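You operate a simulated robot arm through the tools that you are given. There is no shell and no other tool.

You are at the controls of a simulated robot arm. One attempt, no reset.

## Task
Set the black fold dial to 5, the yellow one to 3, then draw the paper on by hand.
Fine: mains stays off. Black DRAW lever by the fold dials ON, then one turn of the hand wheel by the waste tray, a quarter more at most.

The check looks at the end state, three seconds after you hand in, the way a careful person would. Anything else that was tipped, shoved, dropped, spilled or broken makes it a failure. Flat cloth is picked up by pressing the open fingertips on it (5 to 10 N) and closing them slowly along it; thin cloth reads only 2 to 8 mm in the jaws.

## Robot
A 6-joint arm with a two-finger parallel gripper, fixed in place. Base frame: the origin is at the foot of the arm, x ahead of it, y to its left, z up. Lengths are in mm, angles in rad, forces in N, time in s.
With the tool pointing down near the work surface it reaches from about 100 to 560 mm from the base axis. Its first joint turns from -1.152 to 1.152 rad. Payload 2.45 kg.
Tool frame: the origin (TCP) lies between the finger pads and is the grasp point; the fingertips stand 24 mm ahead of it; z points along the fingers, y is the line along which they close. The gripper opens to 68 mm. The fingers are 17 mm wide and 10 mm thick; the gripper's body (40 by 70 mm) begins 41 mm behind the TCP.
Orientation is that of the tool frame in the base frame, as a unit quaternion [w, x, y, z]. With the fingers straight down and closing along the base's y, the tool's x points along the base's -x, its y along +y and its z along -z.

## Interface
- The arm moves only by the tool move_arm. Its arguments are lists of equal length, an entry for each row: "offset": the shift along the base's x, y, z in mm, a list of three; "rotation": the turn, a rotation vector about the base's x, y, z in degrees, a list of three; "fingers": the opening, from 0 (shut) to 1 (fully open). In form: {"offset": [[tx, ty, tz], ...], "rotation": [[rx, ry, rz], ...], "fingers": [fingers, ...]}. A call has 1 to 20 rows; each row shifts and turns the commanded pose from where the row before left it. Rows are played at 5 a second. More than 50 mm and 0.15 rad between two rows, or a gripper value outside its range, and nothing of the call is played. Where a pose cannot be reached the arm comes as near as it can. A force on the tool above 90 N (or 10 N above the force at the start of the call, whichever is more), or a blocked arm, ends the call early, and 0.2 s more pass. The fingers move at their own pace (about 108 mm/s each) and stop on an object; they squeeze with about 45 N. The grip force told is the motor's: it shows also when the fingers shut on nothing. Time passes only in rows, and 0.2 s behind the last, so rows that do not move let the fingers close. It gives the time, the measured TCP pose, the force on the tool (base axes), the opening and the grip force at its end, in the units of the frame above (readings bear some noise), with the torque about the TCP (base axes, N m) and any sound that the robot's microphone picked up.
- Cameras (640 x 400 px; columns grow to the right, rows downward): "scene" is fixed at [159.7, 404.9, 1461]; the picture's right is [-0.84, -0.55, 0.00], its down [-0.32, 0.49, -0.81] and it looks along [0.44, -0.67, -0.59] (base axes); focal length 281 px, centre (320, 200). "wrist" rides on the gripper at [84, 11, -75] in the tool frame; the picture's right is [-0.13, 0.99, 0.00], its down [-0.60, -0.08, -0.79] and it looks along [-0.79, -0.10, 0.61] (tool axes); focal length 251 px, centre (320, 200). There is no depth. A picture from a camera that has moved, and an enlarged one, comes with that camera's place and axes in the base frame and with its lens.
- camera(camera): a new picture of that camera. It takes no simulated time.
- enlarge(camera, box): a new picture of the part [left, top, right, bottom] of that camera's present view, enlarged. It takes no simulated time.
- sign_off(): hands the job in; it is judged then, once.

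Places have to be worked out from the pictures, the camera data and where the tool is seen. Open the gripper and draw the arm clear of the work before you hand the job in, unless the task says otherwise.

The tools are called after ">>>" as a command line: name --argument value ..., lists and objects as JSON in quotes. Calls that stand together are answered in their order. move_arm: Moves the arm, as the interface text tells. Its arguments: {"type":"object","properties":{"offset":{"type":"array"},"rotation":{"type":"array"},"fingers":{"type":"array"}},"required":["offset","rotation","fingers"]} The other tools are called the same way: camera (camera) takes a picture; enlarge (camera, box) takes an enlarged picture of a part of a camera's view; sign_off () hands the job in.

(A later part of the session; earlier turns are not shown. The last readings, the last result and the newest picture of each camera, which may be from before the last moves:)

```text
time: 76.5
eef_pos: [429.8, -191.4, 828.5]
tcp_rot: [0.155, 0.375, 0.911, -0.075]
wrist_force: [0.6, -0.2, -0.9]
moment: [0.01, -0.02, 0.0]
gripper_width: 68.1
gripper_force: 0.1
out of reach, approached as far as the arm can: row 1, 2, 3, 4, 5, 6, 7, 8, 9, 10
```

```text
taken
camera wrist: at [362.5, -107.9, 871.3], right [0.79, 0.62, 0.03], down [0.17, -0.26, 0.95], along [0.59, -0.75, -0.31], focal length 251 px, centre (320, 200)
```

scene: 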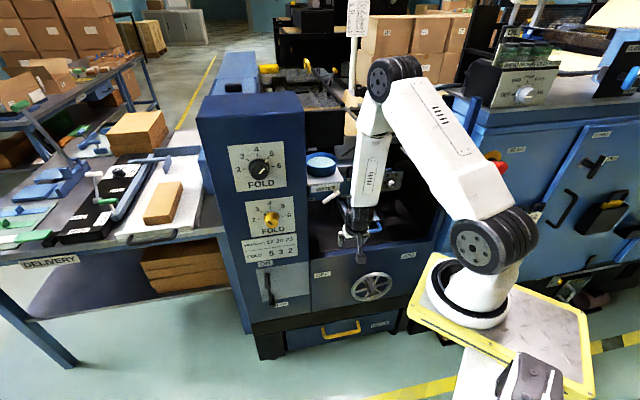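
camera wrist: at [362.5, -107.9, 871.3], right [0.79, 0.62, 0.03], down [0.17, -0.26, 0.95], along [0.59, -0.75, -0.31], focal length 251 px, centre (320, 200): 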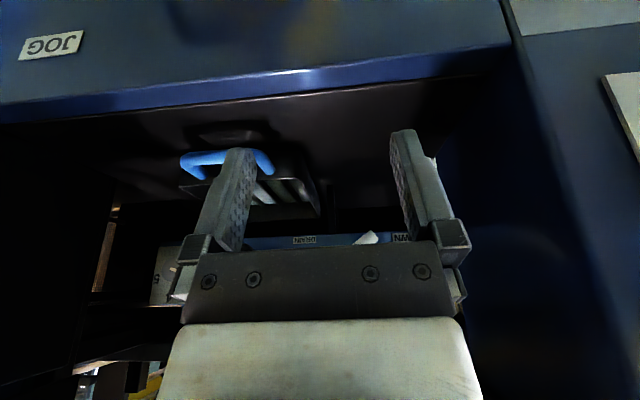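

That target ran into a limit: the wrist-roll joint looks wound close to its stop in this configuration, and the tool ended further in towards the machine. I'll retrace the clear path left and then climb to where the wrist can unwind naturally.

>>> move_arm --offset '[[0, 20, 5], [0, 25, 5], [0, 25, 5], [0, 25, 5], [0, 25, 10], [0, 25, 20], [0, 20, 20], [0, 0, 20], [0, 0, 20], [0, 0, 20]]' --rotation '[[0, 0, 0], [0, 0, 0], [0, 0, 0], [0, 0, 0], [0, 0, 0], [0, 0, 0], [0, 0, 0], [0, 0, 0], [0, 0, 0], [0, 0, 0]]' --fingers '[1, 1, 1, 1, 1, 1, 1, 1, 1, 1]'

>>> camera --camera "scene"

```text
time: 78.7
eef_pos: [440.0, -28.7, 965.9]
tcp_rot: [0.162, 0.376, 0.91, -0.066]
wrist_force: [-0.4, -0.2, 0.4]
moment: [0.02, -0.01, -0.04]
gripper_width: 67.9
gripper_force: 0.1
out of reach, approached as far as the arm can: row 1, 3
```

```text
taken
```

scene: 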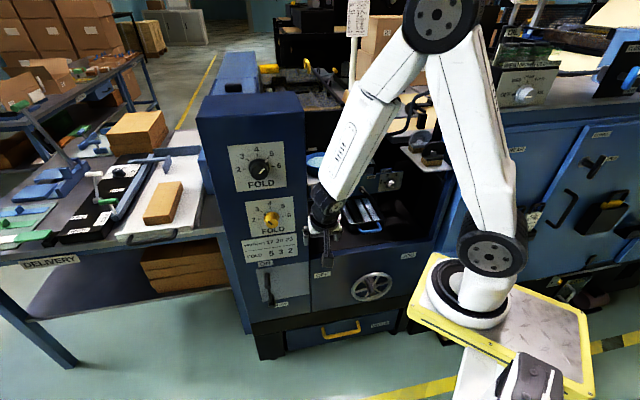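

That's back on the clear side and in reach. I'll keep climbing to about z 1200 while bringing the tool fully vertical so the wrist joints unwind.

>>> move_arm --offset '[[0, 0, 20], [0, 0, 20], [0, 0, 20], [0, 0, 20], [0, 0, 20], [0, 0, 20], [0, 0, 20], [0, 0, 20], [0, 0, 20], [0, 0, 20], [0, 0, 20], [0, 0, 20]]' --rotation '[[4.7, 4.7, 0], [4.7, 4.7, 0], [4.7, 4.7, 0], [0, 0, 0], [0, 0, 0], [0, 0, 0], [0, 0, 0], [0, 0, 0], [0, 0, 0], [0, 0, 0], [0, 0, 0], [0, 0, 0]]' --fingers '[1, 1, 1, 1, 1, 1, 1, 1, 1, 1, 1, 1]'

>>> camera --camera "scene"

>>> camera --camera "wrist"

```text
time: 81.2
eef_pos: [440.7, -29.0, 1204.9]
tcp_rot: [0.0, 0.381, 0.924, -0.001]
wrist_force: [0.4, -1.1, 0.5]
moment: [-0.02, 0.01, 0.01]
gripper_width: 67.8
gripper_force: 0.0
```

```text
taken
```

scene: 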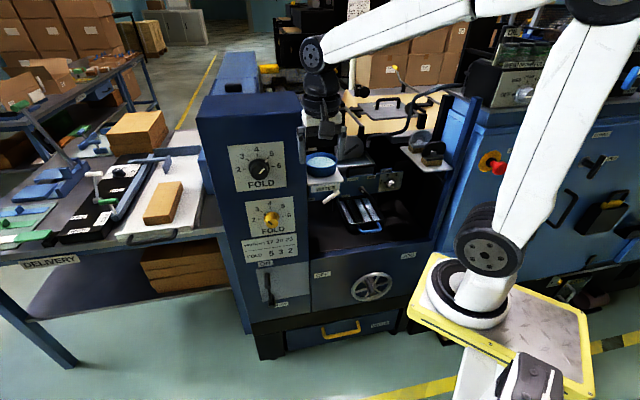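

```text
taken
camera wrist: at [387.4, 40.5, 1281.5], right [0.79, 0.61, 0.0], down [0.37, -0.48, 0.79], along [0.48, -0.63, -0.61], focal length 251 px, centre (320, 200)
```

wrist: 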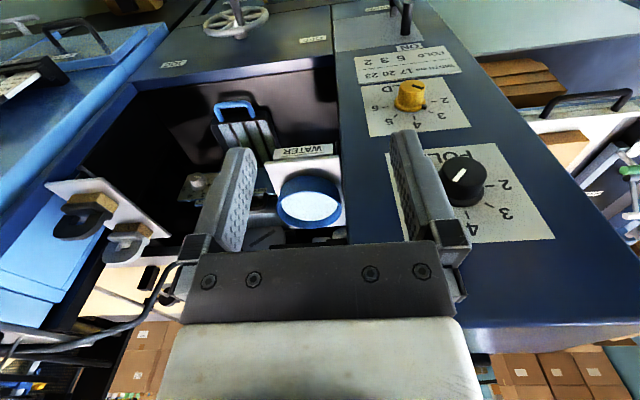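

The wrist is back to a home-like shape. I'll now swing right, keeping the tool vertical and its heading square to the panel, until I'm above the hand wheel but well off the panel.

>>> move_arm --offset '[[-14, -16, 0], [-14, -16, 0], [-14, -16, 0], [-14, -16, 0], [-14, -16, 0], [-14, -16, 0], [-14, -16, 0], [-14, -16, 0], [-14, -16, 0]]' --rotation '[[0, 0, 0], [0, 0, 0], [0, 0, 0], [0, 0, 0], [0, 0, 0], [0, 0, 0], [0, 0, 0], [0, 0, 0], [0, 0, 0]]' --fingers '[1, 1, 1, 1, 1, 1, 1, 1, 1]'

>>> camera --camera "scene"

>>> camera --camera "wrist"

```text
time: 83.2
eef_pos: [311.9, -172.8, 1205.9]
tcp_rot: [0.0, 0.382, 0.924, -0.002]
wrist_force: [-0.7, -0.5, 0.0]
moment: [-0.02, 0.0, 0.01]
gripper_width: 68.1
gripper_force: 0.1
```

```text
taken
```

scene: 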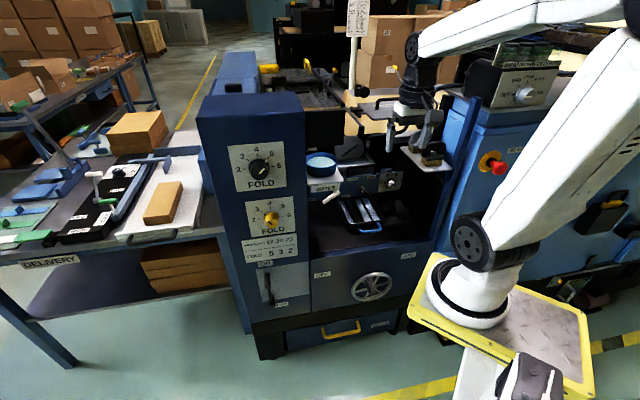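

```text
taken
camera wrist: at [259.7, -104.7, 1282.4], right [0.79, 0.61, 0.0], down [0.37, -0.48, 0.79], along [0.49, -0.63, -0.61], focal length 251 px, centre (320, 200)
```

wrist: 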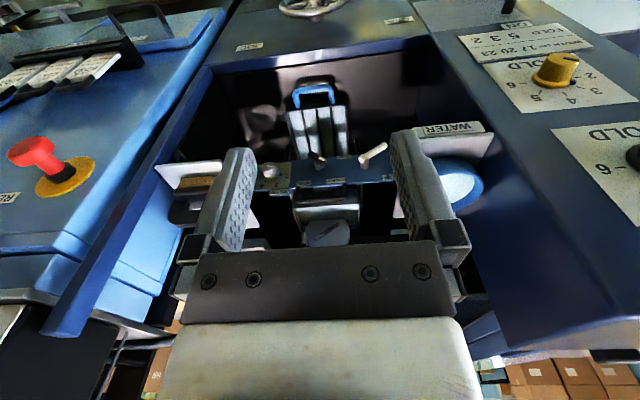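

Clear on all sides, and the post to the right is at u above 80. I'll descend with the tool vertical, easing slightly towards the panel to keep the camera clear of the robot's own platform.

>>> move_arm --offset '[[0, 0, -25], [0, 0, -25], [0, 0, -25], [0, 0, -25], [0, 0, -25], [3, -3, -25], [3, -3, -25], [4, -4, -25], [4, -4, -25], [4, -4, -25]]' --rotation '[[0, 0, 0], [0, 0, 0], [0, 0, 0], [0, 0, 0], [0, 0, 0], [0, 0, 0], [0, 0, 0], [0, 0, 0], [0, 0, 0], [0, 0, 0]]' --fingers '[1, 1, 1, 1, 1, 1, 1, 1, 1, 1]'

>>> camera --camera "scene"

>>> camera --camera "wrist"

```text
time: 85.5
eef_pos: [329.6, -188.5, 955.5]
tcp_rot: [0.0, 0.382, 0.924, -0.001]
wrist_force: [1.0, 0.1, 0.3]
moment: [-0.01, 0.0, 0.03]
gripper_width: 68.2
gripper_force: 0.0
```

```text
taken
```

scene: 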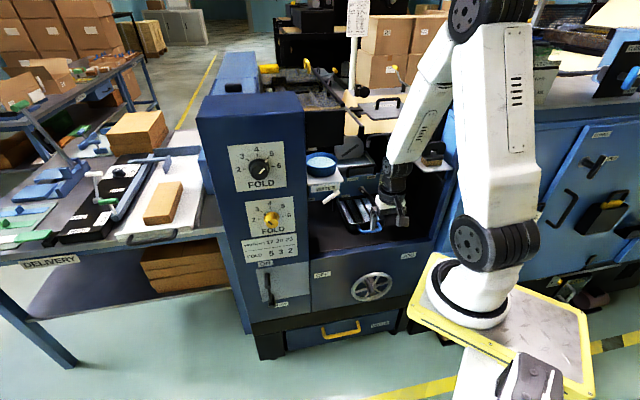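

```text
taken
camera wrist: at [277.1, -120.9, 1030.8], right [0.79, 0.61, 0.0], down [0.37, -0.48, 0.79], along [0.48, -0.63, -0.61], focal length 251 px, centre (320, 200)
```

wrist: 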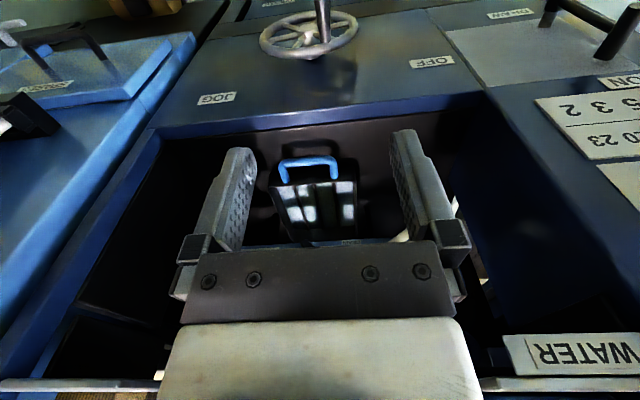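

Everything is still in reach. I'll continue down to about z 745, just above the wheel.

>>> move_arm --offset '[[0, 0, -24], [0, 0, -24], [0, 0, -24], [0, 0, -24], [0, 0, -24], [0, 0, -24], [0, 0, -24], [0, 0, -24], [0, 0, -20]]' --rotation '[[0, 0, 0], [0, 0, 0], [0, 0, 0], [0, 0, 0], [0, 0, 0], [0, 0, 0], [0, 0, 0], [0, 0, 0], [0, 0, 0]]' --fingers '[1, 1, 1, 1, 1, 1, 1, 1, 1]'

>>> camera --camera "scene"

>>> camera --camera "wrist"

```text
time: 87.5
eef_pos: [331.1, -190.9, 744.3]
tcp_rot: [0.001, 0.381, 0.924, -0.001]
wrist_force: [-0.6, 0.4, -0.3]
moment: [0.03, -0.01, 0.03]
gripper_width: 67.9
gripper_force: 0.0
```

```text
taken
```

scene: 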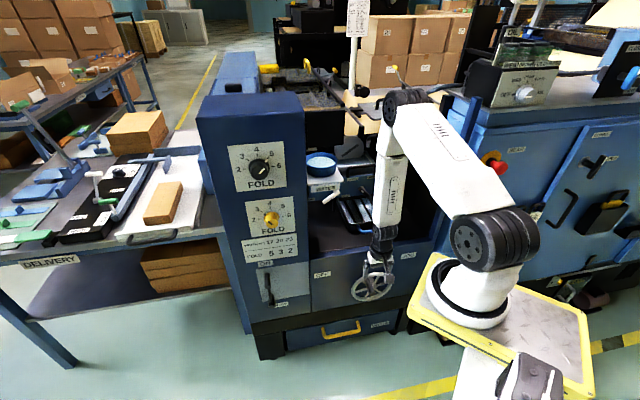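

```text
taken
camera wrist: at [278.4, -122.9, 819.8], right [0.79, 0.61, 0.0], down [0.37, -0.48, 0.8], along [0.49, -0.63, -0.61], focal length 251 px, centre (320, 200)
```

wrist: 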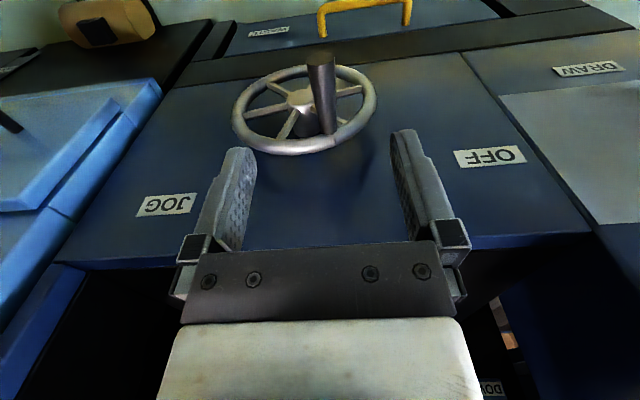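

The wheel and crank are straight ahead with good reach. I'll enlarge to refine the wheel's centre and the peg position.

>>> enlarge --camera "wrist" --box '[210, 30, 410, 170]'

>>> enlarge --camera "scene" --box '[330, 230, 430, 310]'

```text
2.86 times, centred on (310, 100) of wrist
camera zoom: at [278.4, -122.9, 819.8], right [0.79, 0.61, 0.0], down [0.37, -0.48, 0.8], along [0.49, -0.63, -0.61], focal length 718 px, centre (349, 486)
```

zoom: 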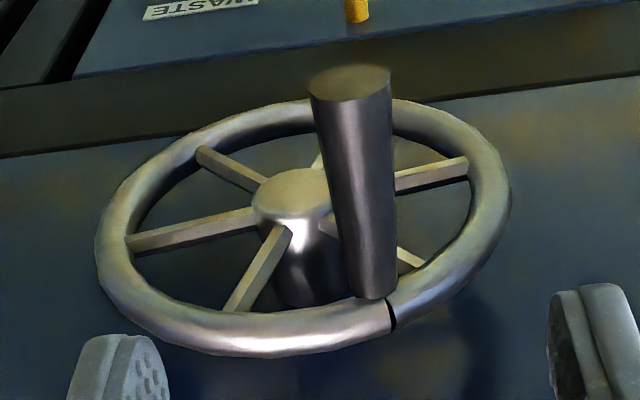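

```text
5.00 times, centred on (380, 270) of scene
camera zoom: at [159.7, 404.9, 1461.0], right [-0.84, -0.55, 0.0], down [-0.32, 0.49, -0.81], along [0.44, -0.67, -0.59], focal length 1406 px, centre (20, -150)
```

zoom: 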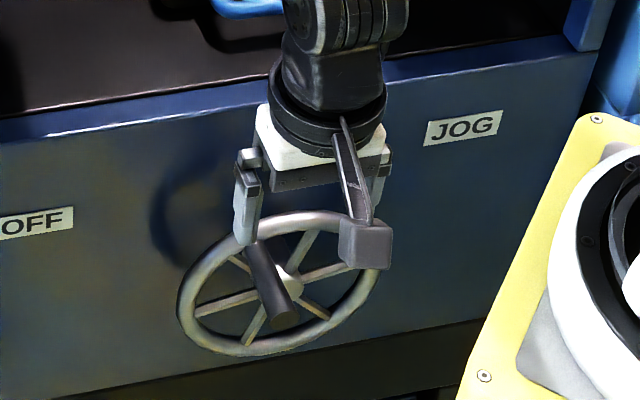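

The peg axis refines to (u -99, z 625) and the wheel centre to about (u -72, z 573), giving a crank radius near 60 mm. I'll tilt the tool 15° for clearance and come to just above the peg.

>>> move_arm --offset '[[-3.3, 3.3, 0], [-3.3, 3.3, 0], [-3.3, 3.3, -10], [0, 0, -10], [0, 0, -10]]' --rotation '[[-3.54, -3.54, 0], [-3.54, -3.54, 0], [-3.54, -3.54, 0], [0, 0, 0], [0, 0, 0]]' --fingers '[1, 1, 1, 1, 1]'

>>> camera --camera "wrist"

>>> camera --camera "scene"

```text
time: 88.7
eef_pos: [321.4, -180.2, 714.5]
tcp_rot: [0.122, 0.38, 0.916, -0.051]
wrist_force: [0.0, 0.1, 0.7]
moment: [0.0, 0.0, -0.03]
gripper_width: 68.3
gripper_force: 0.1
```

```text
taken
camera wrist: at [256.8, -100.7, 765.5], right [0.79, 0.61, 0.03], down [0.21, -0.32, 0.92], along [0.58, -0.72, -0.38], focal length 251 px, centre (320, 200)
```

wrist: 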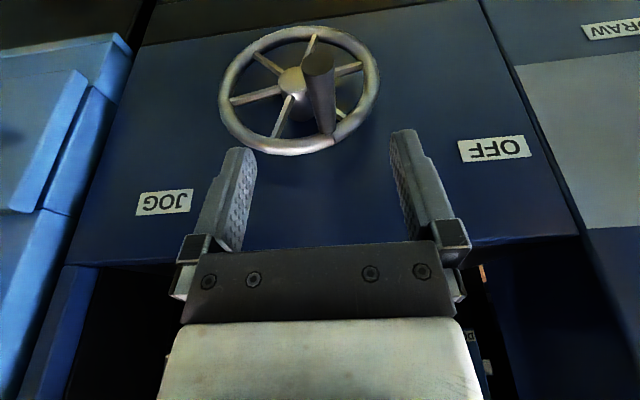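

```text
taken
```

scene: 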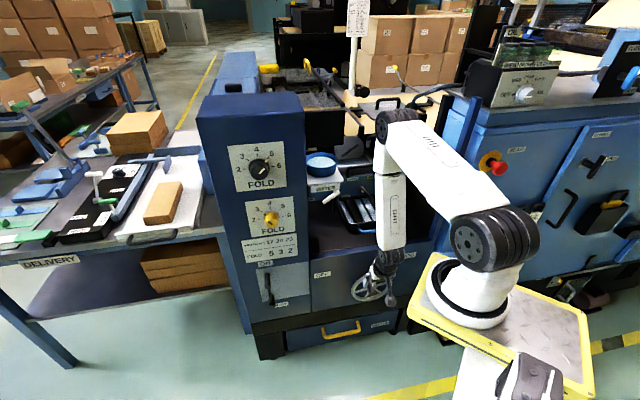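

In reach with the tilt. Before gripping I'll dry-run the lowest point of the crank circle a little in front of the peg, to be sure the whole turn is reachable.

>>> move_arm --offset '[[-6, 6, 0], [-6, 6, 0], [-2.1, -2.1, -22], [-2.1, -2.1, -22], [-2.1, -2.1, -22], [-2.1, -2.1, -22], [-2.1, -2.1, -22], [-2.1, -2.1, -22], [-2.1, -2.1, -22], [-2.1, -2.1, -22], [-2.1, -2.1, -25]]' --rotation '[[0, 0, 0], [0, 0, 0], [0, 0, 0], [0, 0, 0], [0, 0, 0], [0, 0, 0], [0, 0, 0], [0, 0, 0], [0, 0, 0], [0, 0, 0], [0, 0, 0]]' --fingers '[1, 1, 1, 1, 1, 1, 1, 1, 1, 1, 1]'

>>> move_arm --offset '[[-14, -14, 20], [-14, -14, 20], [-14, -14, 20], [14, 14, 20], [14, 14, 20], [14, 14, 20], [14, 14, -20], [14, 14, -20], [14, 14, -20]]' --rotation '[[0, 0, 0], [0, 0, 0], [0, 0, 0], [0, 0, 0], [0, 0, 0], [0, 0, 0], [0, 0, 0], [0, 0, 0], [0, 0, 0]]' --fingers '[1, 1, 1, 1, 1, 1, 1, 1, 1]'

>>> camera --camera "scene"

>>> camera --camera "wrist"

```text
time: 90.6
eef_pos: [301.0, -178.2, 578.4]
tcp_rot: [0.129, 0.364, 0.921, -0.049]
wrist_force: [2.4, 12.9, 19.8]
moment: [-0.84, -0.5, 0.46]
gripper_width: 67.8
gripper_force: 0.0
stopped in row 9: the force on the tool passed its limit at 153 N (the readings are from after the stop); the commanded pose is now the measured one
```

```text
time: 92.6
eef_pos: [343.7, -137.0, 638.8]
tcp_rot: [0.128, 0.365, 0.921, -0.049]
wrist_force: [-0.2, -0.6, -0.4]
moment: [0.01, 0.01, -0.01]
gripper_width: 67.9
gripper_force: 0.1
```

```text
taken
```

scene: 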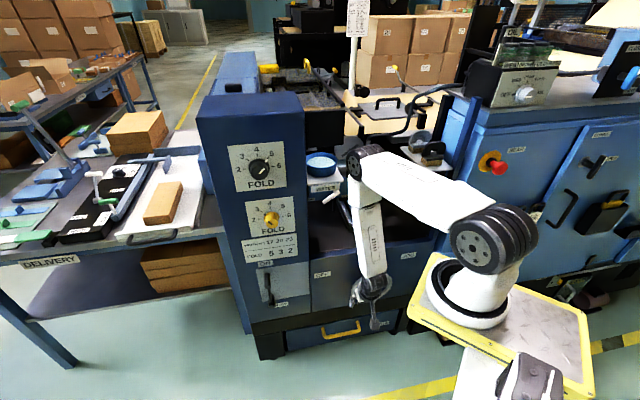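

```text
taken
camera wrist: at [276.6, -58.8, 688.3], right [0.77, 0.64, 0.04], down [0.21, -0.31, 0.93], along [0.6, -0.71, -0.37], focal length 251 px, centre (320, 200)
```

wrist: 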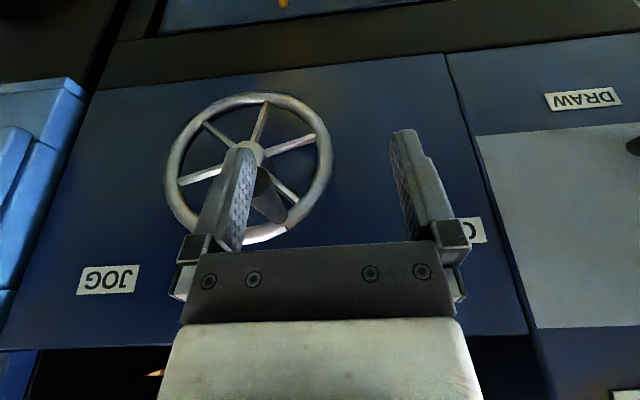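

Contact stopped the dry run at z 578, so something on the hand touched, probably the palm over the crank peg. I'm clear now; I'll check whether the wheel or anything else moved.

>>> enlarge --camera "wrist" --box '[140, 70, 360, 250]'

>>> enlarge --camera "scene" --box '[320, 230, 440, 345]'

```text
2.22 times, centred on (250, 160) of wrist
camera zoom: at [276.6, -58.8, 688.3], right [0.77, 0.64, 0.04], down [0.21, -0.31, 0.93], along [0.6, -0.71, -0.37], focal length 559 px, centre (476, 289)
```

zoom: 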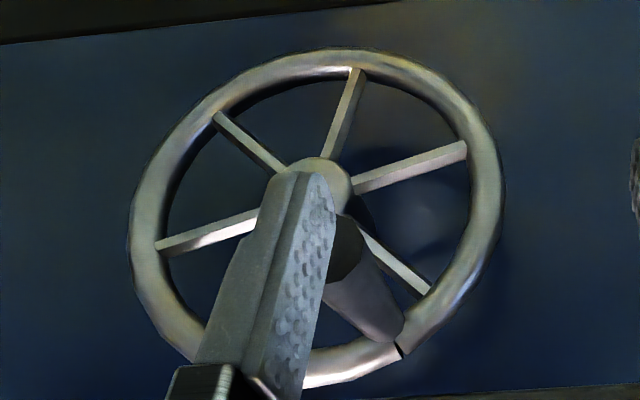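

```text
3.48 times, centred on (380, 288) of scene
camera zoom: at [159.7, 404.9, 1460.9], right [-0.84, -0.55, 0.0], down [-0.32, 0.49, -0.81], along [0.44, -0.67, -0.59], focal length 978 px, centre (111, -104)
```

zoom: 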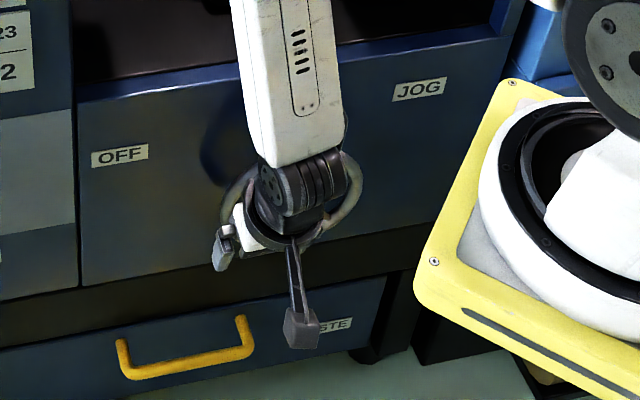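

The contact force traces to the palm's panel-side edge touching the top of the crank peg; the wheel shows no clear change of angle. The palm is deeper than I assumed, but gripping at the peg itself still leaves clearance. I'll go back up above the peg and fix the small heading error.

>>> move_arm --offset '[[0, 0, 25], [0, 0, 25], [0, 0, 24], [-5.6, -10.9, 0], [-5.6, -11, 0], [-5.6, -11, 0], [-5.7, -10.9, 0]]' --rotation '[[0, 0, 0], [0, 0, -1.8], [0, 0, 0], [0, 0, 0], [0, 0, 0], [0, 0, 0], [0, 0, 0]]' --fingers '[1, 1, 1, 1, 1, 1, 1]'

>>> enlarge --camera "wrist" --box '[190, 0, 430, 170]'

>>> enlarge --camera "scene" --box '[320, 230, 440, 345]'

```text
time: 94.2
eef_pos: [319.5, -182.2, 712.1]
tcp_rot: [0.127, 0.38, 0.915, -0.05]
wrist_force: [-0.2, 0.2, -0.1]
moment: [0.05, -0.01, 0.0]
gripper_width: 68.1
gripper_force: 0.1
```

```text
2.35 times, centred on (310, 85) of wrist
camera zoom: at [254.9, -101.5, 762.6], right [0.79, 0.61, 0.04], down [0.2, -0.32, 0.93], along [0.58, -0.72, -0.37], focal length 592 px, centre (344, 471)
```

zoom: 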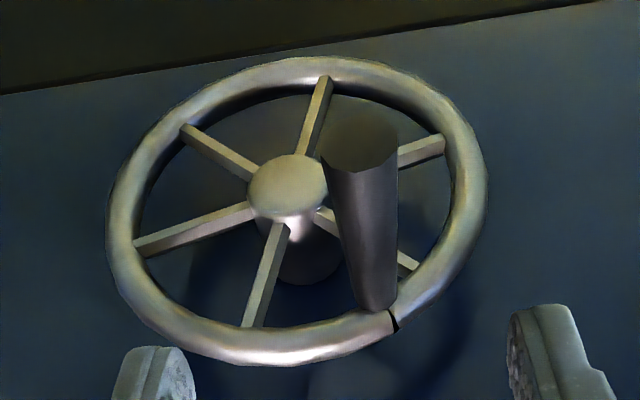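

```text
3.48 times, centred on (380, 288) of scene
camera zoom: at [159.7, 404.9, 1461.0], right [-0.84, -0.55, 0.0], down [-0.32, 0.49, -0.81], along [0.44, -0.67, -0.59], focal length 978 px, centre (111, -104)
```

zoom: 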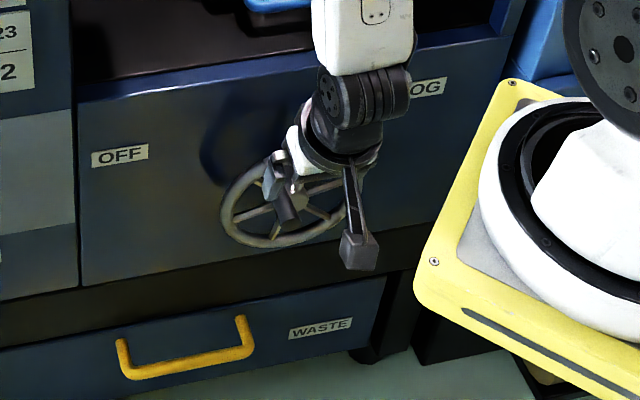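

I take the peg at (u -102.5, z 624) and the crank centre at (u -72, z 570). I'll descend over the peg with open fingers and then close on its outer end.

>>> move_arm --offset '[[4.1, -2.5, -15], [4.1, -2.5, -17], [4, -2.5, -19], [4, -2.6, -19], [4.1, -2.6, -19]]' --rotation '[[0, 0, 0], [0, 0, 0], [0, 0, 0], [0, 0, 0], [0, 0, 0]]' --fingers '[1, 1, 1, 1, 1]'

>>> camera --camera "wrist"

>>> enlarge --camera "scene" --box '[320, 230, 440, 345]'

```text
time: 95.4
eef_pos: [342.1, -194.1, 623.1]
tcp_rot: [0.128, 0.38, 0.915, -0.051]
wrist_force: [-0.6, 0.5, 0.7]
moment: [-0.05, 0.01, 0.0]
gripper_width: 68.1
gripper_force: 0.0
```

```text
taken
camera wrist: at [275.9, -113.6, 673.3], right [0.79, 0.61, 0.04], down [0.2, -0.32, 0.93], along [0.58, -0.73, -0.37], focal length 251 px, centre (320, 200)
```

wrist: 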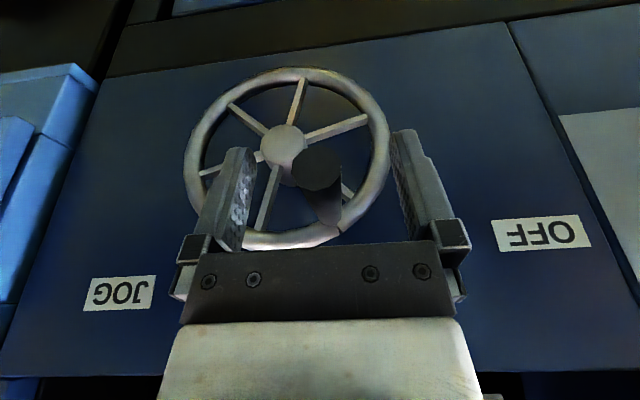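

```text
3.48 times, centred on (380, 288) of scene
camera zoom: at [159.7, 404.9, 1461.0], right [-0.84, -0.55, 0.0], down [-0.32, 0.49, -0.81], along [0.44, -0.67, -0.59], focal length 978 px, centre (111, -104)
```

zoom: 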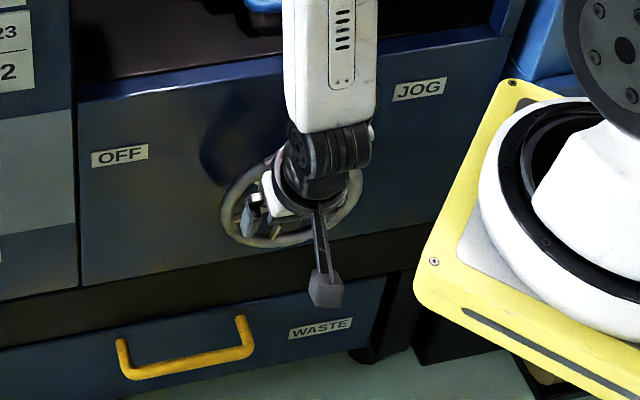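

The peg is centred between the fingers. I'll close on it.

>>> move_arm --offset '[[0, 0, 0], [0, 0, 0], [0, 0, 0], [0, 0, 0], [0, 0, 0], [0, 0, 0]]' --rotation '[[0, 0, 0], [0, 0, 0], [0, 0, 0], [0, 0, 0], [0, 0, 0], [0, 0, 0]]' --fingers '[0.8, 0.6, 0.45, 0.35, 0.25, 0.2]'

>>> camera --camera "wrist"

```text
time: 96.8
eef_pos: [340.9, -193.8, 624.0]
tcp_rot: [0.128, 0.38, 0.914, -0.052]
wrist_force: [-1.3, -3.7, -3.1]
moment: [-0.09, 0.04, 0.06]
gripper_width: 18.6
gripper_force: 37.0
```

```text
taken
camera wrist: at [276.0, -113.8, 673.5], right [0.79, 0.61, 0.04], down [0.2, -0.32, 0.93], along [0.58, -0.73, -0.37], focal length 251 px, centre (320, 200)
```

wrist: 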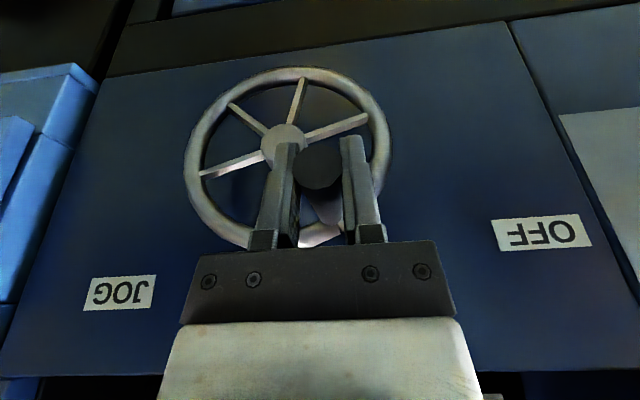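

The grip on the crank peg is solid at 18.6 mm. I'll start the clockwise turn with the first 30° and read the forces.

>>> move_arm --offset '[[-7.0, -7.0, 4.75], [-7.46, -7.46, 2.9], [-7.71, -7.71, 1.1]]' --rotation '[[0, 0, 0], [0, 0, 0], [0, 0, 0]]' --fingers '[0.1, 0.1, 0.1]'

>>> camera --camera "wrist"

```text
time: 97.6
eef_pos: [319.2, -215.8, 632.0]
tcp_rot: [0.129, 0.38, 0.915, -0.051]
wrist_force: [4.8, 2.0, 1.3]
moment: [0.09, -0.37, 0.07]
gripper_width: 18.8
gripper_force: 36.6
```

```text
taken
camera wrist: at [253.3, -136.7, 682.5], right [0.79, 0.61, 0.04], down [0.2, -0.31, 0.93], along [0.58, -0.73, -0.37], focal length 251 px, centre (320, 200)
```

wrist: 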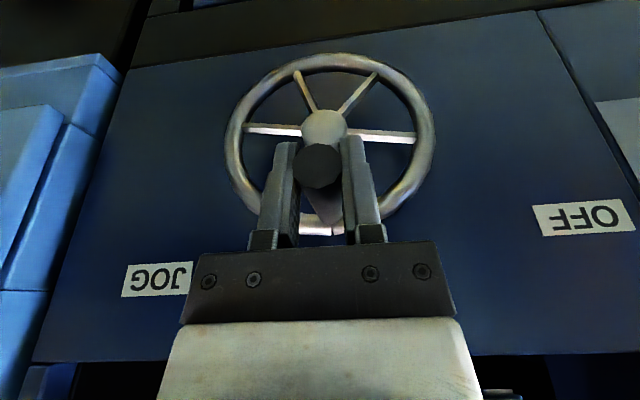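

The wheel follows freely with only a few newtons. I'll continue clockwise for the next 60°.

>>> move_arm --offset '[[-7.71, -7.71, -0.84], [-7.5, -7.5, -2.8], [-7.03, -7.03, -4.5], [-6.4, -6.4, -6.2], [-5.5, -5.5, -7.6], [-4.5, -4.5, -8.9]]' --rotation '[[0, 0, 0], [0, 0, 0], [0, 0, 0], [0, 0, 0], [0, 0, 0], [0, 0, 0]]' --fingers '[0.1, 0.1, 0.1, 0.1, 0.1, 0.1]'

>>> camera --camera "wrist"

>>> camera --camera "scene"

```text
time: 99.0
eef_pos: [280.4, -256.2, 602.1]
tcp_rot: [0.129, 0.381, 0.914, -0.052]
wrist_force: [-7.5, -6.2, 10.4]
moment: [0.38, 0.17, 0.17]
gripper_width: 18.9
gripper_force: 37.0
```

```text
taken
camera wrist: at [214.8, -175.3, 650.9], right [0.79, 0.61, 0.04], down [0.2, -0.32, 0.93], along [0.58, -0.73, -0.37], focal length 251 px, centre (320, 200)
```

wrist: 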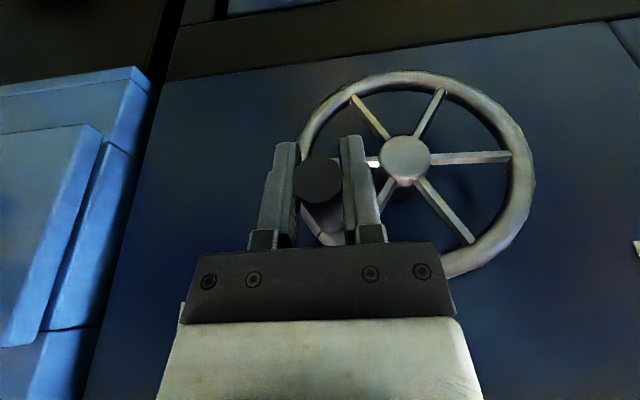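

```text
taken
```

scene: 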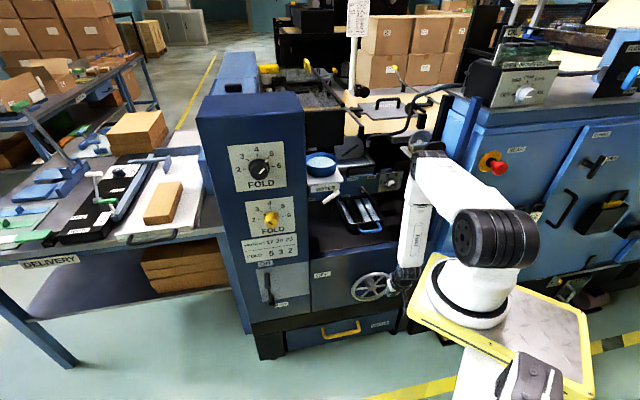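

It's turning well, with about 13 N of outward load, so I'll widen the radius by about 1 mm. Next is the 60° through the right-hand side.

>>> move_arm --offset '[[-3.7, -3.7, -9.7], [-2.1, -2.1, -10.6], [-0.78, -0.78, -11], [0.6, 0.6, -11.05], [1.94, 1.94, -10.7], [3.25, 3.25, -10.1]]' --rotation '[[0, 0, 0], [0, 0, 0], [0, 0, 0], [0, 0, 0], [0, 0, 0], [0, 0, 0]]' --fingers '[0.1, 0.1, 0.1, 0.1, 0.1, 0.1]'

>>> camera --camera "wrist"

>>> camera --camera "scene"

```text
time: 100.4
eef_pos: [277.2, -256.5, 538.7]
tcp_rot: [0.129, 0.382, 0.913, -0.052]
wrist_force: [-31.7, -35.1, -6.0]
moment: [0.33, -0.62, 0.41]
gripper_width: 44.8
gripper_force: 24.2
```

```text
taken
camera wrist: at [213.8, -176.6, 588.4], right [0.79, 0.61, 0.04], down [0.2, -0.32, 0.93], along [0.58, -0.73, -0.37], focal length 251 px, centre (320, 200)
```

wrist: 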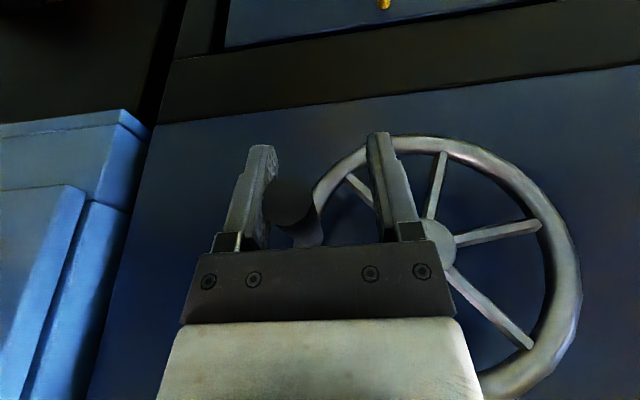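

```text
taken
```

scene: 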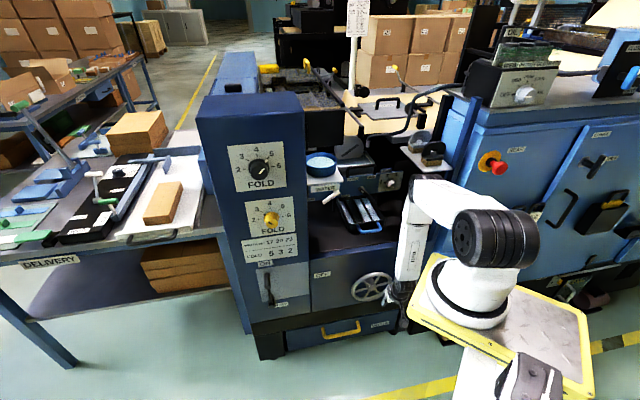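

The peg lagged: it slid up between the fingers on the vertical part, and one finger now presses on it at about -16° on the circle. I'll open, re-centre on the peg and look, then carry on more slowly with a full squeeze.

>>> move_arm --offset '[[0, 0, 0], [0, 0, 0], [-3.5, -3.5, 6], [-3.5, -3.5, 6], [0, 0, 0]]' --rotation '[[0, 0, 0], [0, 0, 0], [0, 0, 0], [0, 0, 0], [0, 0, 0]]' --fingers '[0.9, 0.9, 0.9, 0.9, 0.9]'

>>> camera --camera "wrist"

>>> enlarge --camera "scene" --box '[320, 230, 440, 345]'

```text
time: 101.6
eef_pos: [271.0, -262.3, 549.8]
tcp_rot: [0.127, 0.381, 0.914, -0.052]
wrist_force: [0.8, -0.8, -0.4]
moment: [-0.01, -0.04, -0.03]
gripper_width: 61.0
gripper_force: 0.2
```

```text
taken
camera wrist: at [206.6, -182.4, 600.3], right [0.79, 0.61, 0.04], down [0.2, -0.32, 0.93], along [0.58, -0.73, -0.37], focal length 251 px, centre (320, 200)
```

wrist: 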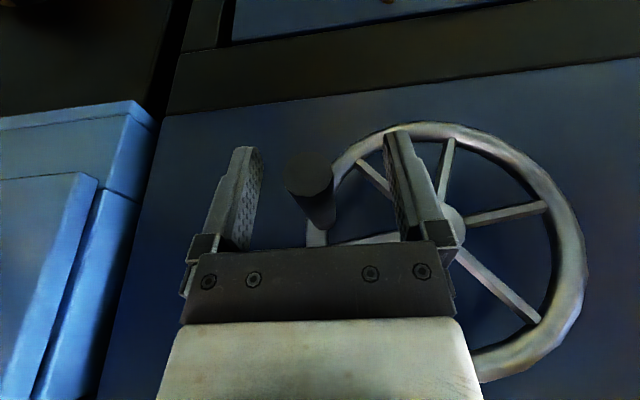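

```text
3.48 times, centred on (380, 288) of scene
camera zoom: at [159.7, 404.9, 1461.0], right [-0.84, -0.55, 0.0], down [-0.32, 0.49, -0.81], along [0.44, -0.67, -0.59], focal length 978 px, centre (111, -104)
```

zoom: 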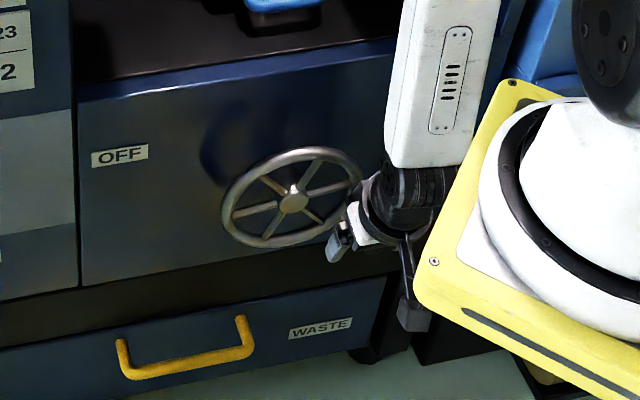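

The peg is at (u -4, z 551.5), and re-fitting all points gives a crank centre near (u -72, z 565.5) and a radius of 67–68 mm; my circle was too small. I'll re-centre, grip with full squeeze and move in slower, corrected steps.

>>> move_arm --offset '[[-1.2, -1.2, 1.7], [0, 0, 0], [0, 0, 0], [0, 0, 0], [0, 0, 0], [0, 0, 0]]' --rotation '[[0, 0, 0], [0, 0, 0], [0, 0, 0], [0, 0, 0], [0, 0, 0], [0, 0, 0]]' --fingers '[0.8, 0.6, 0.4, 0.2, 0, 0]'

>>> move_arm --offset '[[0.8, 0.8, -4.6], [1.0, 1.0, -4.5], [1.2, 1.2, -4.4], [1.5, 1.5, -4.3], [1.6, 1.6, -4.1], [1.8, 1.8, -4.0]]' --rotation '[[0, 0, 0], [0, 0, 0], [0, 0, 0], [0, 0, 0], [0, 0, 0], [0, 0, 0]]' --fingers '[0, 0, 0, 0, 0, 0]'

>>> camera --camera "wrist"

```text
time: 103.0
eef_pos: [268.2, -266.1, 552.0]
tcp_rot: [0.127, 0.384, 0.913, -0.052]
wrist_force: [-47.4, -33.2, -9.2]
moment: [0.24, 0.37, 0.3]
gripper_width: 19.0
gripper_force: 36.9
```

```text
time: 104.4
eef_pos: [278.0, -257.3, 525.4]
tcp_rot: [0.129, 0.383, 0.913, -0.051]
wrist_force: [-34.1, -34.6, -30.9]
moment: [-0.16, -0.05, 0.36]
gripper_width: 18.9
gripper_force: 36.5
```

```text
taken
camera wrist: at [213.7, -176.7, 575.4], right [0.79, 0.61, 0.04], down [0.2, -0.32, 0.93], along [0.58, -0.73, -0.37], focal length 251 px, centre (320, 200)
```

wrist: 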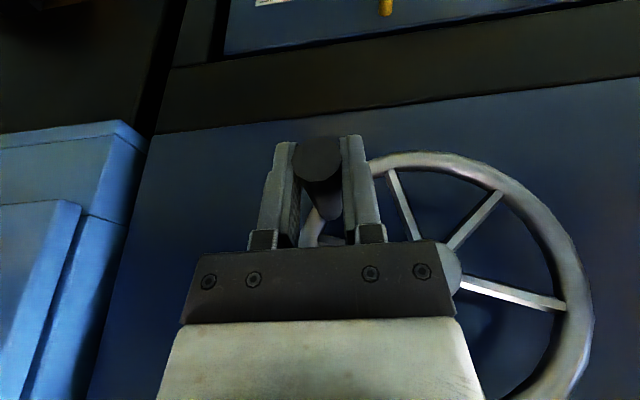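

The peg is following again and the remaining load is purely outward, which puts the true crank radius near 71 mm. I'll continue on the corrected circle towards the bottom.

>>> move_arm --offset '[[0.42, 0.42, -5.7], [2.33, 2.33, -3.7], [2.47, 2.47, -3.4], [2.69, 2.69, -3.3], [2.83, 2.83, -2.9], [2.97, 2.97, -2.7], [4.67, 4.67, -3.4], [4.88, 4.88, -2.7]]' --rotation '[[0, 0, 0], [0, 0, 0], [0, 0, 0], [0, 0, 0], [0, 0, 0], [0, 0, 0], [0, 0, 0], [0, 0, 0]]' --fingers '[0, 0, 0, 0, 0, 0, 0, 0]'

>>> camera --camera "wrist"

>>> enlarge --camera "scene" --box '[320, 230, 440, 345]'

```text
time: 106.2
eef_pos: [302.5, -234.0, 498.8]
tcp_rot: [0.129, 0.381, 0.914, -0.052]
wrist_force: [-1.3, -11.5, -19.7]
moment: [-0.08, -0.27, 0.17]
gripper_width: 19.0
gripper_force: 36.5
```

```text
taken
camera wrist: at [237.4, -153.1, 548.3], right [0.79, 0.61, 0.04], down [0.2, -0.32, 0.93], along [0.58, -0.73, -0.37], focal length 251 px, centre (320, 200)
```

wrist: 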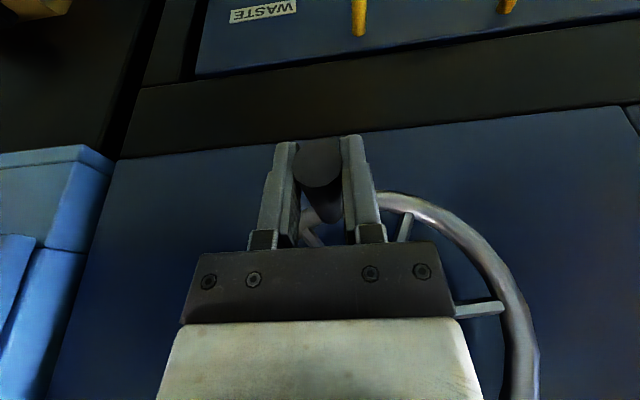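

```text
3.48 times, centred on (380, 288) of scene
camera zoom: at [159.9, 404.5, 1461.0], right [-0.84, -0.55, 0.0], down [-0.32, 0.49, -0.81], along [0.44, -0.67, -0.59], focal length 978 px, centre (111, -104)
```

zoom: 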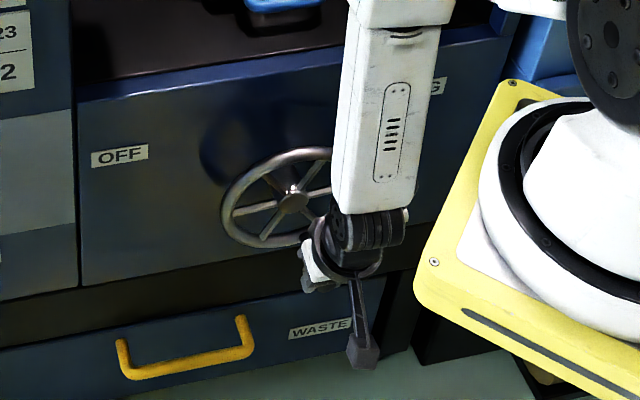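

Good, and the light load shows just 1 mm more radius is needed. I'll carry on through the bottom of the circle.

>>> move_arm --offset '[[4.88, 4.88, -3.0], [5.23, 5.23, -1.2], [5.3, 5.3, -0.5], [5.3, 5.3, 0.3], [5.3, 5.3, 1.1], [5.16, 5.16, 1.9], [4.98, 4.98, 2.7], [4.8, 4.8, 3.3]]' --rotation '[[0, 0, 0], [0, 0, 0], [0, 0, 0], [0, 0, 0], [0, 0, 0], [0, 0, 0], [0, 0, 0], [0, 0, 0]]' --fingers '[0, 0, 0, 0, 0, 0, 0, 0]'

>>> camera --camera "wrist"

>>> enlarge --camera "scene" --box '[320, 230, 440, 345]'

```text
time: 108.0
eef_pos: [342.0, -191.9, 501.8]
tcp_rot: [0.128, 0.38, 0.915, -0.051]
wrist_force: [-1.2, -11.0, 2.4]
moment: [0.4, 0.08, 0.17]
gripper_width: 19.1
gripper_force: 37.0
```

```text
taken
camera wrist: at [277.6, -111.3, 552.8], right [0.79, 0.61, 0.04], down [0.2, -0.32, 0.93], along [0.58, -0.73, -0.37], focal length 251 px, centre (320, 200)
```

wrist: 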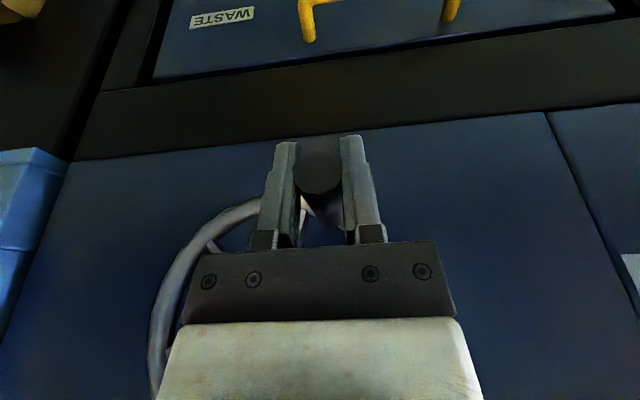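

```text
3.48 times, centred on (380, 288) of scene
camera zoom: at [159.7, 404.7, 1461.0], right [-0.84, -0.55, 0.0], down [-0.32, 0.49, -0.81], along [0.44, -0.67, -0.59], focal length 978 px, centre (111, -104)
```

zoom: 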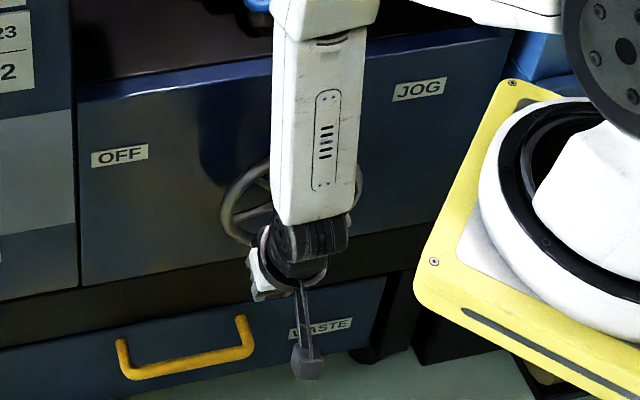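

Half the turn is done with very low loads. I'll take the rising left side in small 4° steps, since the lift relies on the grip.

>>> move_arm --offset '[[2.97, 2.97, 2.7], [2.9, 2.9, 2.9], [2.76, 2.76, 3.2], [2.62, 2.62, 3.4], [2.33, 2.33, 3.7], [2.26, 2.26, 4.0], [1.98, 1.98, 4.1], [1.84, 1.84, 4.3]]' --rotation '[[0, 0, 0], [0, 0, 0], [0, 0, 0], [0, 0, 0], [0, 0, 0], [0, 0, 0], [0, 0, 0], [0, 0, 0]]' --fingers '[0, 0, 0, 0, 0, 0, 0, 0]'

>>> camera --camera "wrist"

```text
time: 109.8
eef_pos: [361.5, -171.8, 532.2]
tcp_rot: [0.127, 0.381, 0.914, -0.051]
wrist_force: [-17.9, -20.5, 7.0]
moment: [0.64, 0.41, 0.25]
gripper_width: 18.8
gripper_force: 37.1
```

```text
taken
camera wrist: at [297.0, -91.5, 581.4], right [0.79, 0.61, 0.04], down [0.2, -0.32, 0.93], along [0.58, -0.73, -0.37], focal length 251 px, centre (320, 200)
```

wrist: 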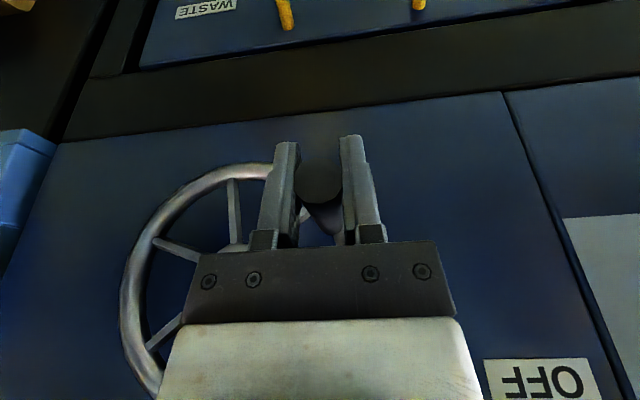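

The grip is holding well on the lift and only a small inward correction is needed. I'll continue up the left side.

>>> move_arm --offset '[[0.42, 0.42, 4.8], [1.34, 1.34, 4.6], [1.13, 1.13, 4.7], [0.85, 0.85, 4.9], [0.64, 0.64, 4.9], [0.42, 0.42, 4.9], [0.14, 0.14, 5.0], [-0.07, -0.07, 5.0]]' --rotation '[[0, 0, 0], [0, 0, 0], [0, 0, 0], [0, 0, 0], [0, 0, 0], [0, 0, 0], [0, 0, 0], [0, 0, 0]]' --fingers '[0, 0, 0, 0, 0, 0, 0, 0]'

>>> camera --camera "wrist"

```text
time: 111.6
eef_pos: [364.6, -170.0, 569.8]
tcp_rot: [0.126, 0.388, 0.911, -0.053]
wrist_force: [-46.0, -59.2, -22.8]
moment: [0.82, -0.13, 0.55]
gripper_width: 19.4
gripper_force: 36.7
```

```text
taken
camera wrist: at [300.9, -88.1, 619.2], right [0.8, 0.6, 0.04], down [0.2, -0.32, 0.93], along [0.57, -0.73, -0.37], focal length 251 px, centre (320, 200)
```

wrist: 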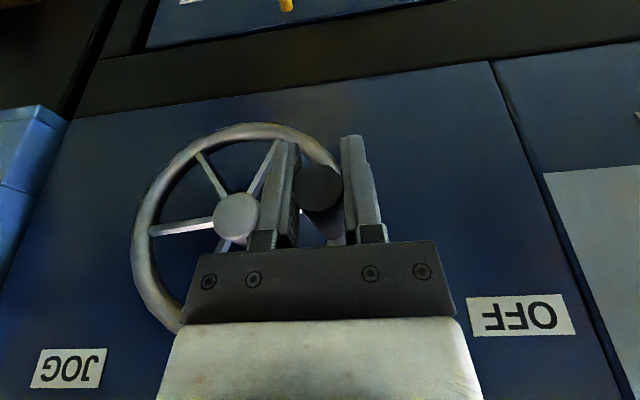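

There's 74 N pushing inward on the left side, so the circle is centred a little further right than I assumed; refitting gives (u -69, z 563) with r 68.6. I'll relieve that first and continue up.

>>> move_arm --offset '[[-3.54, -3.54, 1.5], [-0.42, -0.42, 3.5], [-0.71, -0.71, 4.7], [-0.99, -0.99, 4.6], [-1.13, -1.13, 4.5]]' --rotation '[[0, 0, 0], [0, 0, 0], [0, 0, 0], [0, 0, 0], [0, 0, 0]]' --fingers '[0, 0, 0, 0, 0]'

>>> camera --camera "wrist"

```text
time: 112.8
eef_pos: [360.4, -173.8, 587.6]
tcp_rot: [0.127, 0.381, 0.914, -0.051]
wrist_force: [-23.1, -14.2, -19.4]
moment: [0.13, -0.31, 0.09]
gripper_width: 18.9
gripper_force: 36.6
```

```text
taken
camera wrist: at [295.1, -93.7, 638.2], right [0.79, 0.61, 0.04], down [0.2, -0.32, 0.93], along [0.58, -0.73, -0.37], focal length 251 px, centre (320, 200)
```

wrist: 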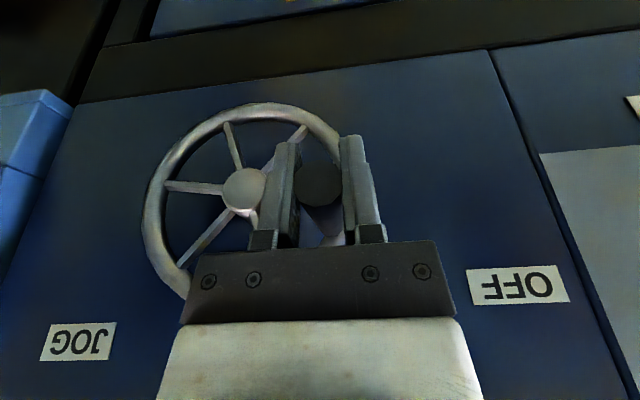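

The load is down, and a touch less radius is still called for. I'll continue up towards the starting angle.

>>> move_arm --offset '[[-2.4, -2.4, 3.4], [-1.56, -1.56, 4.15], [-1.77, -1.77, 4.0], [-1.98, -1.98, 3.9], [-2.12, -2.12, 3.6], [-2.33, -2.33, 3.4], [-2.47, -2.47, 3.1], [-2.62, -2.62, 2.9], [-2.76, -2.76, 2.6], [-2.9, -2.9, 2.4]]' --rotation '[[0, 0, 0], [0, 0, 0], [0, 0, 0], [0, 0, 0], [0, 0, 0], [0, 0, 0], [0, 0, 0], [0, 0, 0], [0, 0, 0], [0, 0, 0]]' --fingers '[0, 0, 0, 0, 0, 0, 0, 0, 0, 0]'

>>> camera --camera "wrist"

>>> enlarge --camera "scene" --box '[320, 230, 440, 345]'

```text
time: 115.0
eef_pos: [338.6, -197.6, 622.5]
tcp_rot: [0.129, 0.38, 0.914, -0.052]
wrist_force: [3.0, 2.2, -6.2]
moment: [0.31, 0.01, 0.16]
gripper_width: 18.6
gripper_force: 36.8
```

```text
taken
camera wrist: at [273.1, -117.5, 672.3], right [0.79, 0.61, 0.04], down [0.2, -0.31, 0.93], along [0.58, -0.73, -0.37], focal length 251 px, centre (320, 200)
```

wrist: 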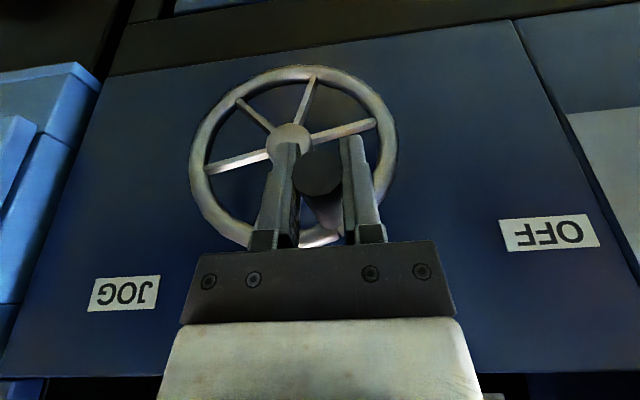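

```text
3.48 times, centred on (380, 288) of scene
camera zoom: at [159.8, 404.9, 1460.9], right [-0.84, -0.55, 0.0], down [-0.32, 0.49, -0.81], along [0.44, -0.67, -0.59], focal length 978 px, centre (111, -104)
```

zoom: 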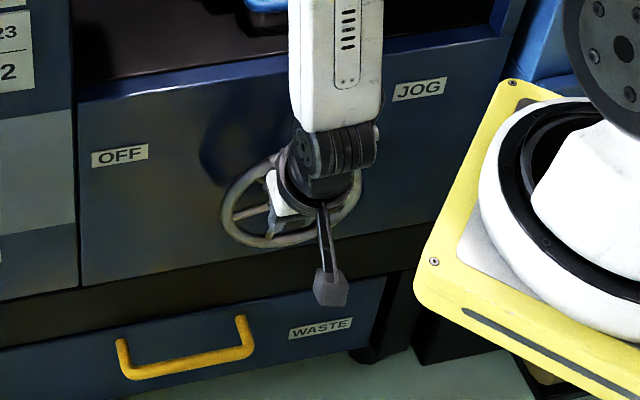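

One full turn is complete; the peg is back at its starting angle, and the whole way was with the peg gripped or tracked. I'll add about 35° so it's safely past a full turn but well short of the extra quarter.

>>> move_arm --offset '[[-2.97, -2.97, 2.1], [-3.11, -3.11, 1.7], [-3.18, -3.18, 1.5], [-3.25, -3.25, 1.1], [-3.25, -3.25, 0.8], [-3.32, -3.32, 0.5], [-3.32, -3.32, 0.2], [-3.32, -3.32, -0.2], [-3.32, -3.32, -0.5]]' --rotation '[[0, 0, 0], [0, 0, 0], [0, 0, 0], [0, 0, 0], [0, 0, 0], [0, 0, 0], [0, 0, 0], [0, 0, 0], [0, 0, 0]]' --fingers '[0, 0, 0, 0, 0, 0, 0, 0, 0]'

>>> camera --camera "wrist"

```text
time: 117.0
eef_pos: [309.0, -227.3, 628.6]
tcp_rot: [0.128, 0.38, 0.915, -0.051]
wrist_force: [7.0, 0.6, 3.0]
moment: [0.03, -0.37, 0.14]
gripper_width: 18.7
gripper_force: 36.7
```

```text
taken
camera wrist: at [243.8, -146.6, 678.7], right [0.79, 0.61, 0.04], down [0.2, -0.31, 0.93], along [0.58, -0.73, -0.37], focal length 251 px, centre (320, 200)
```

wrist: 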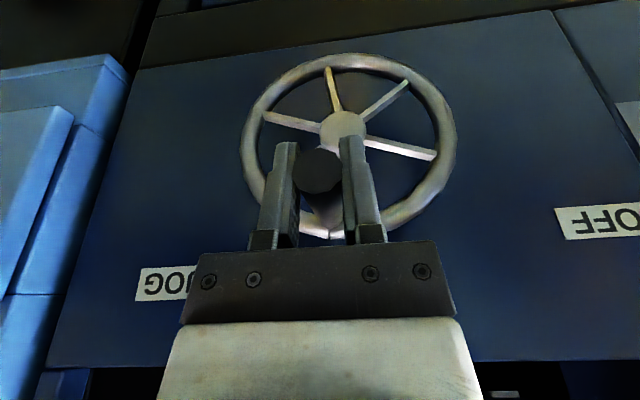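

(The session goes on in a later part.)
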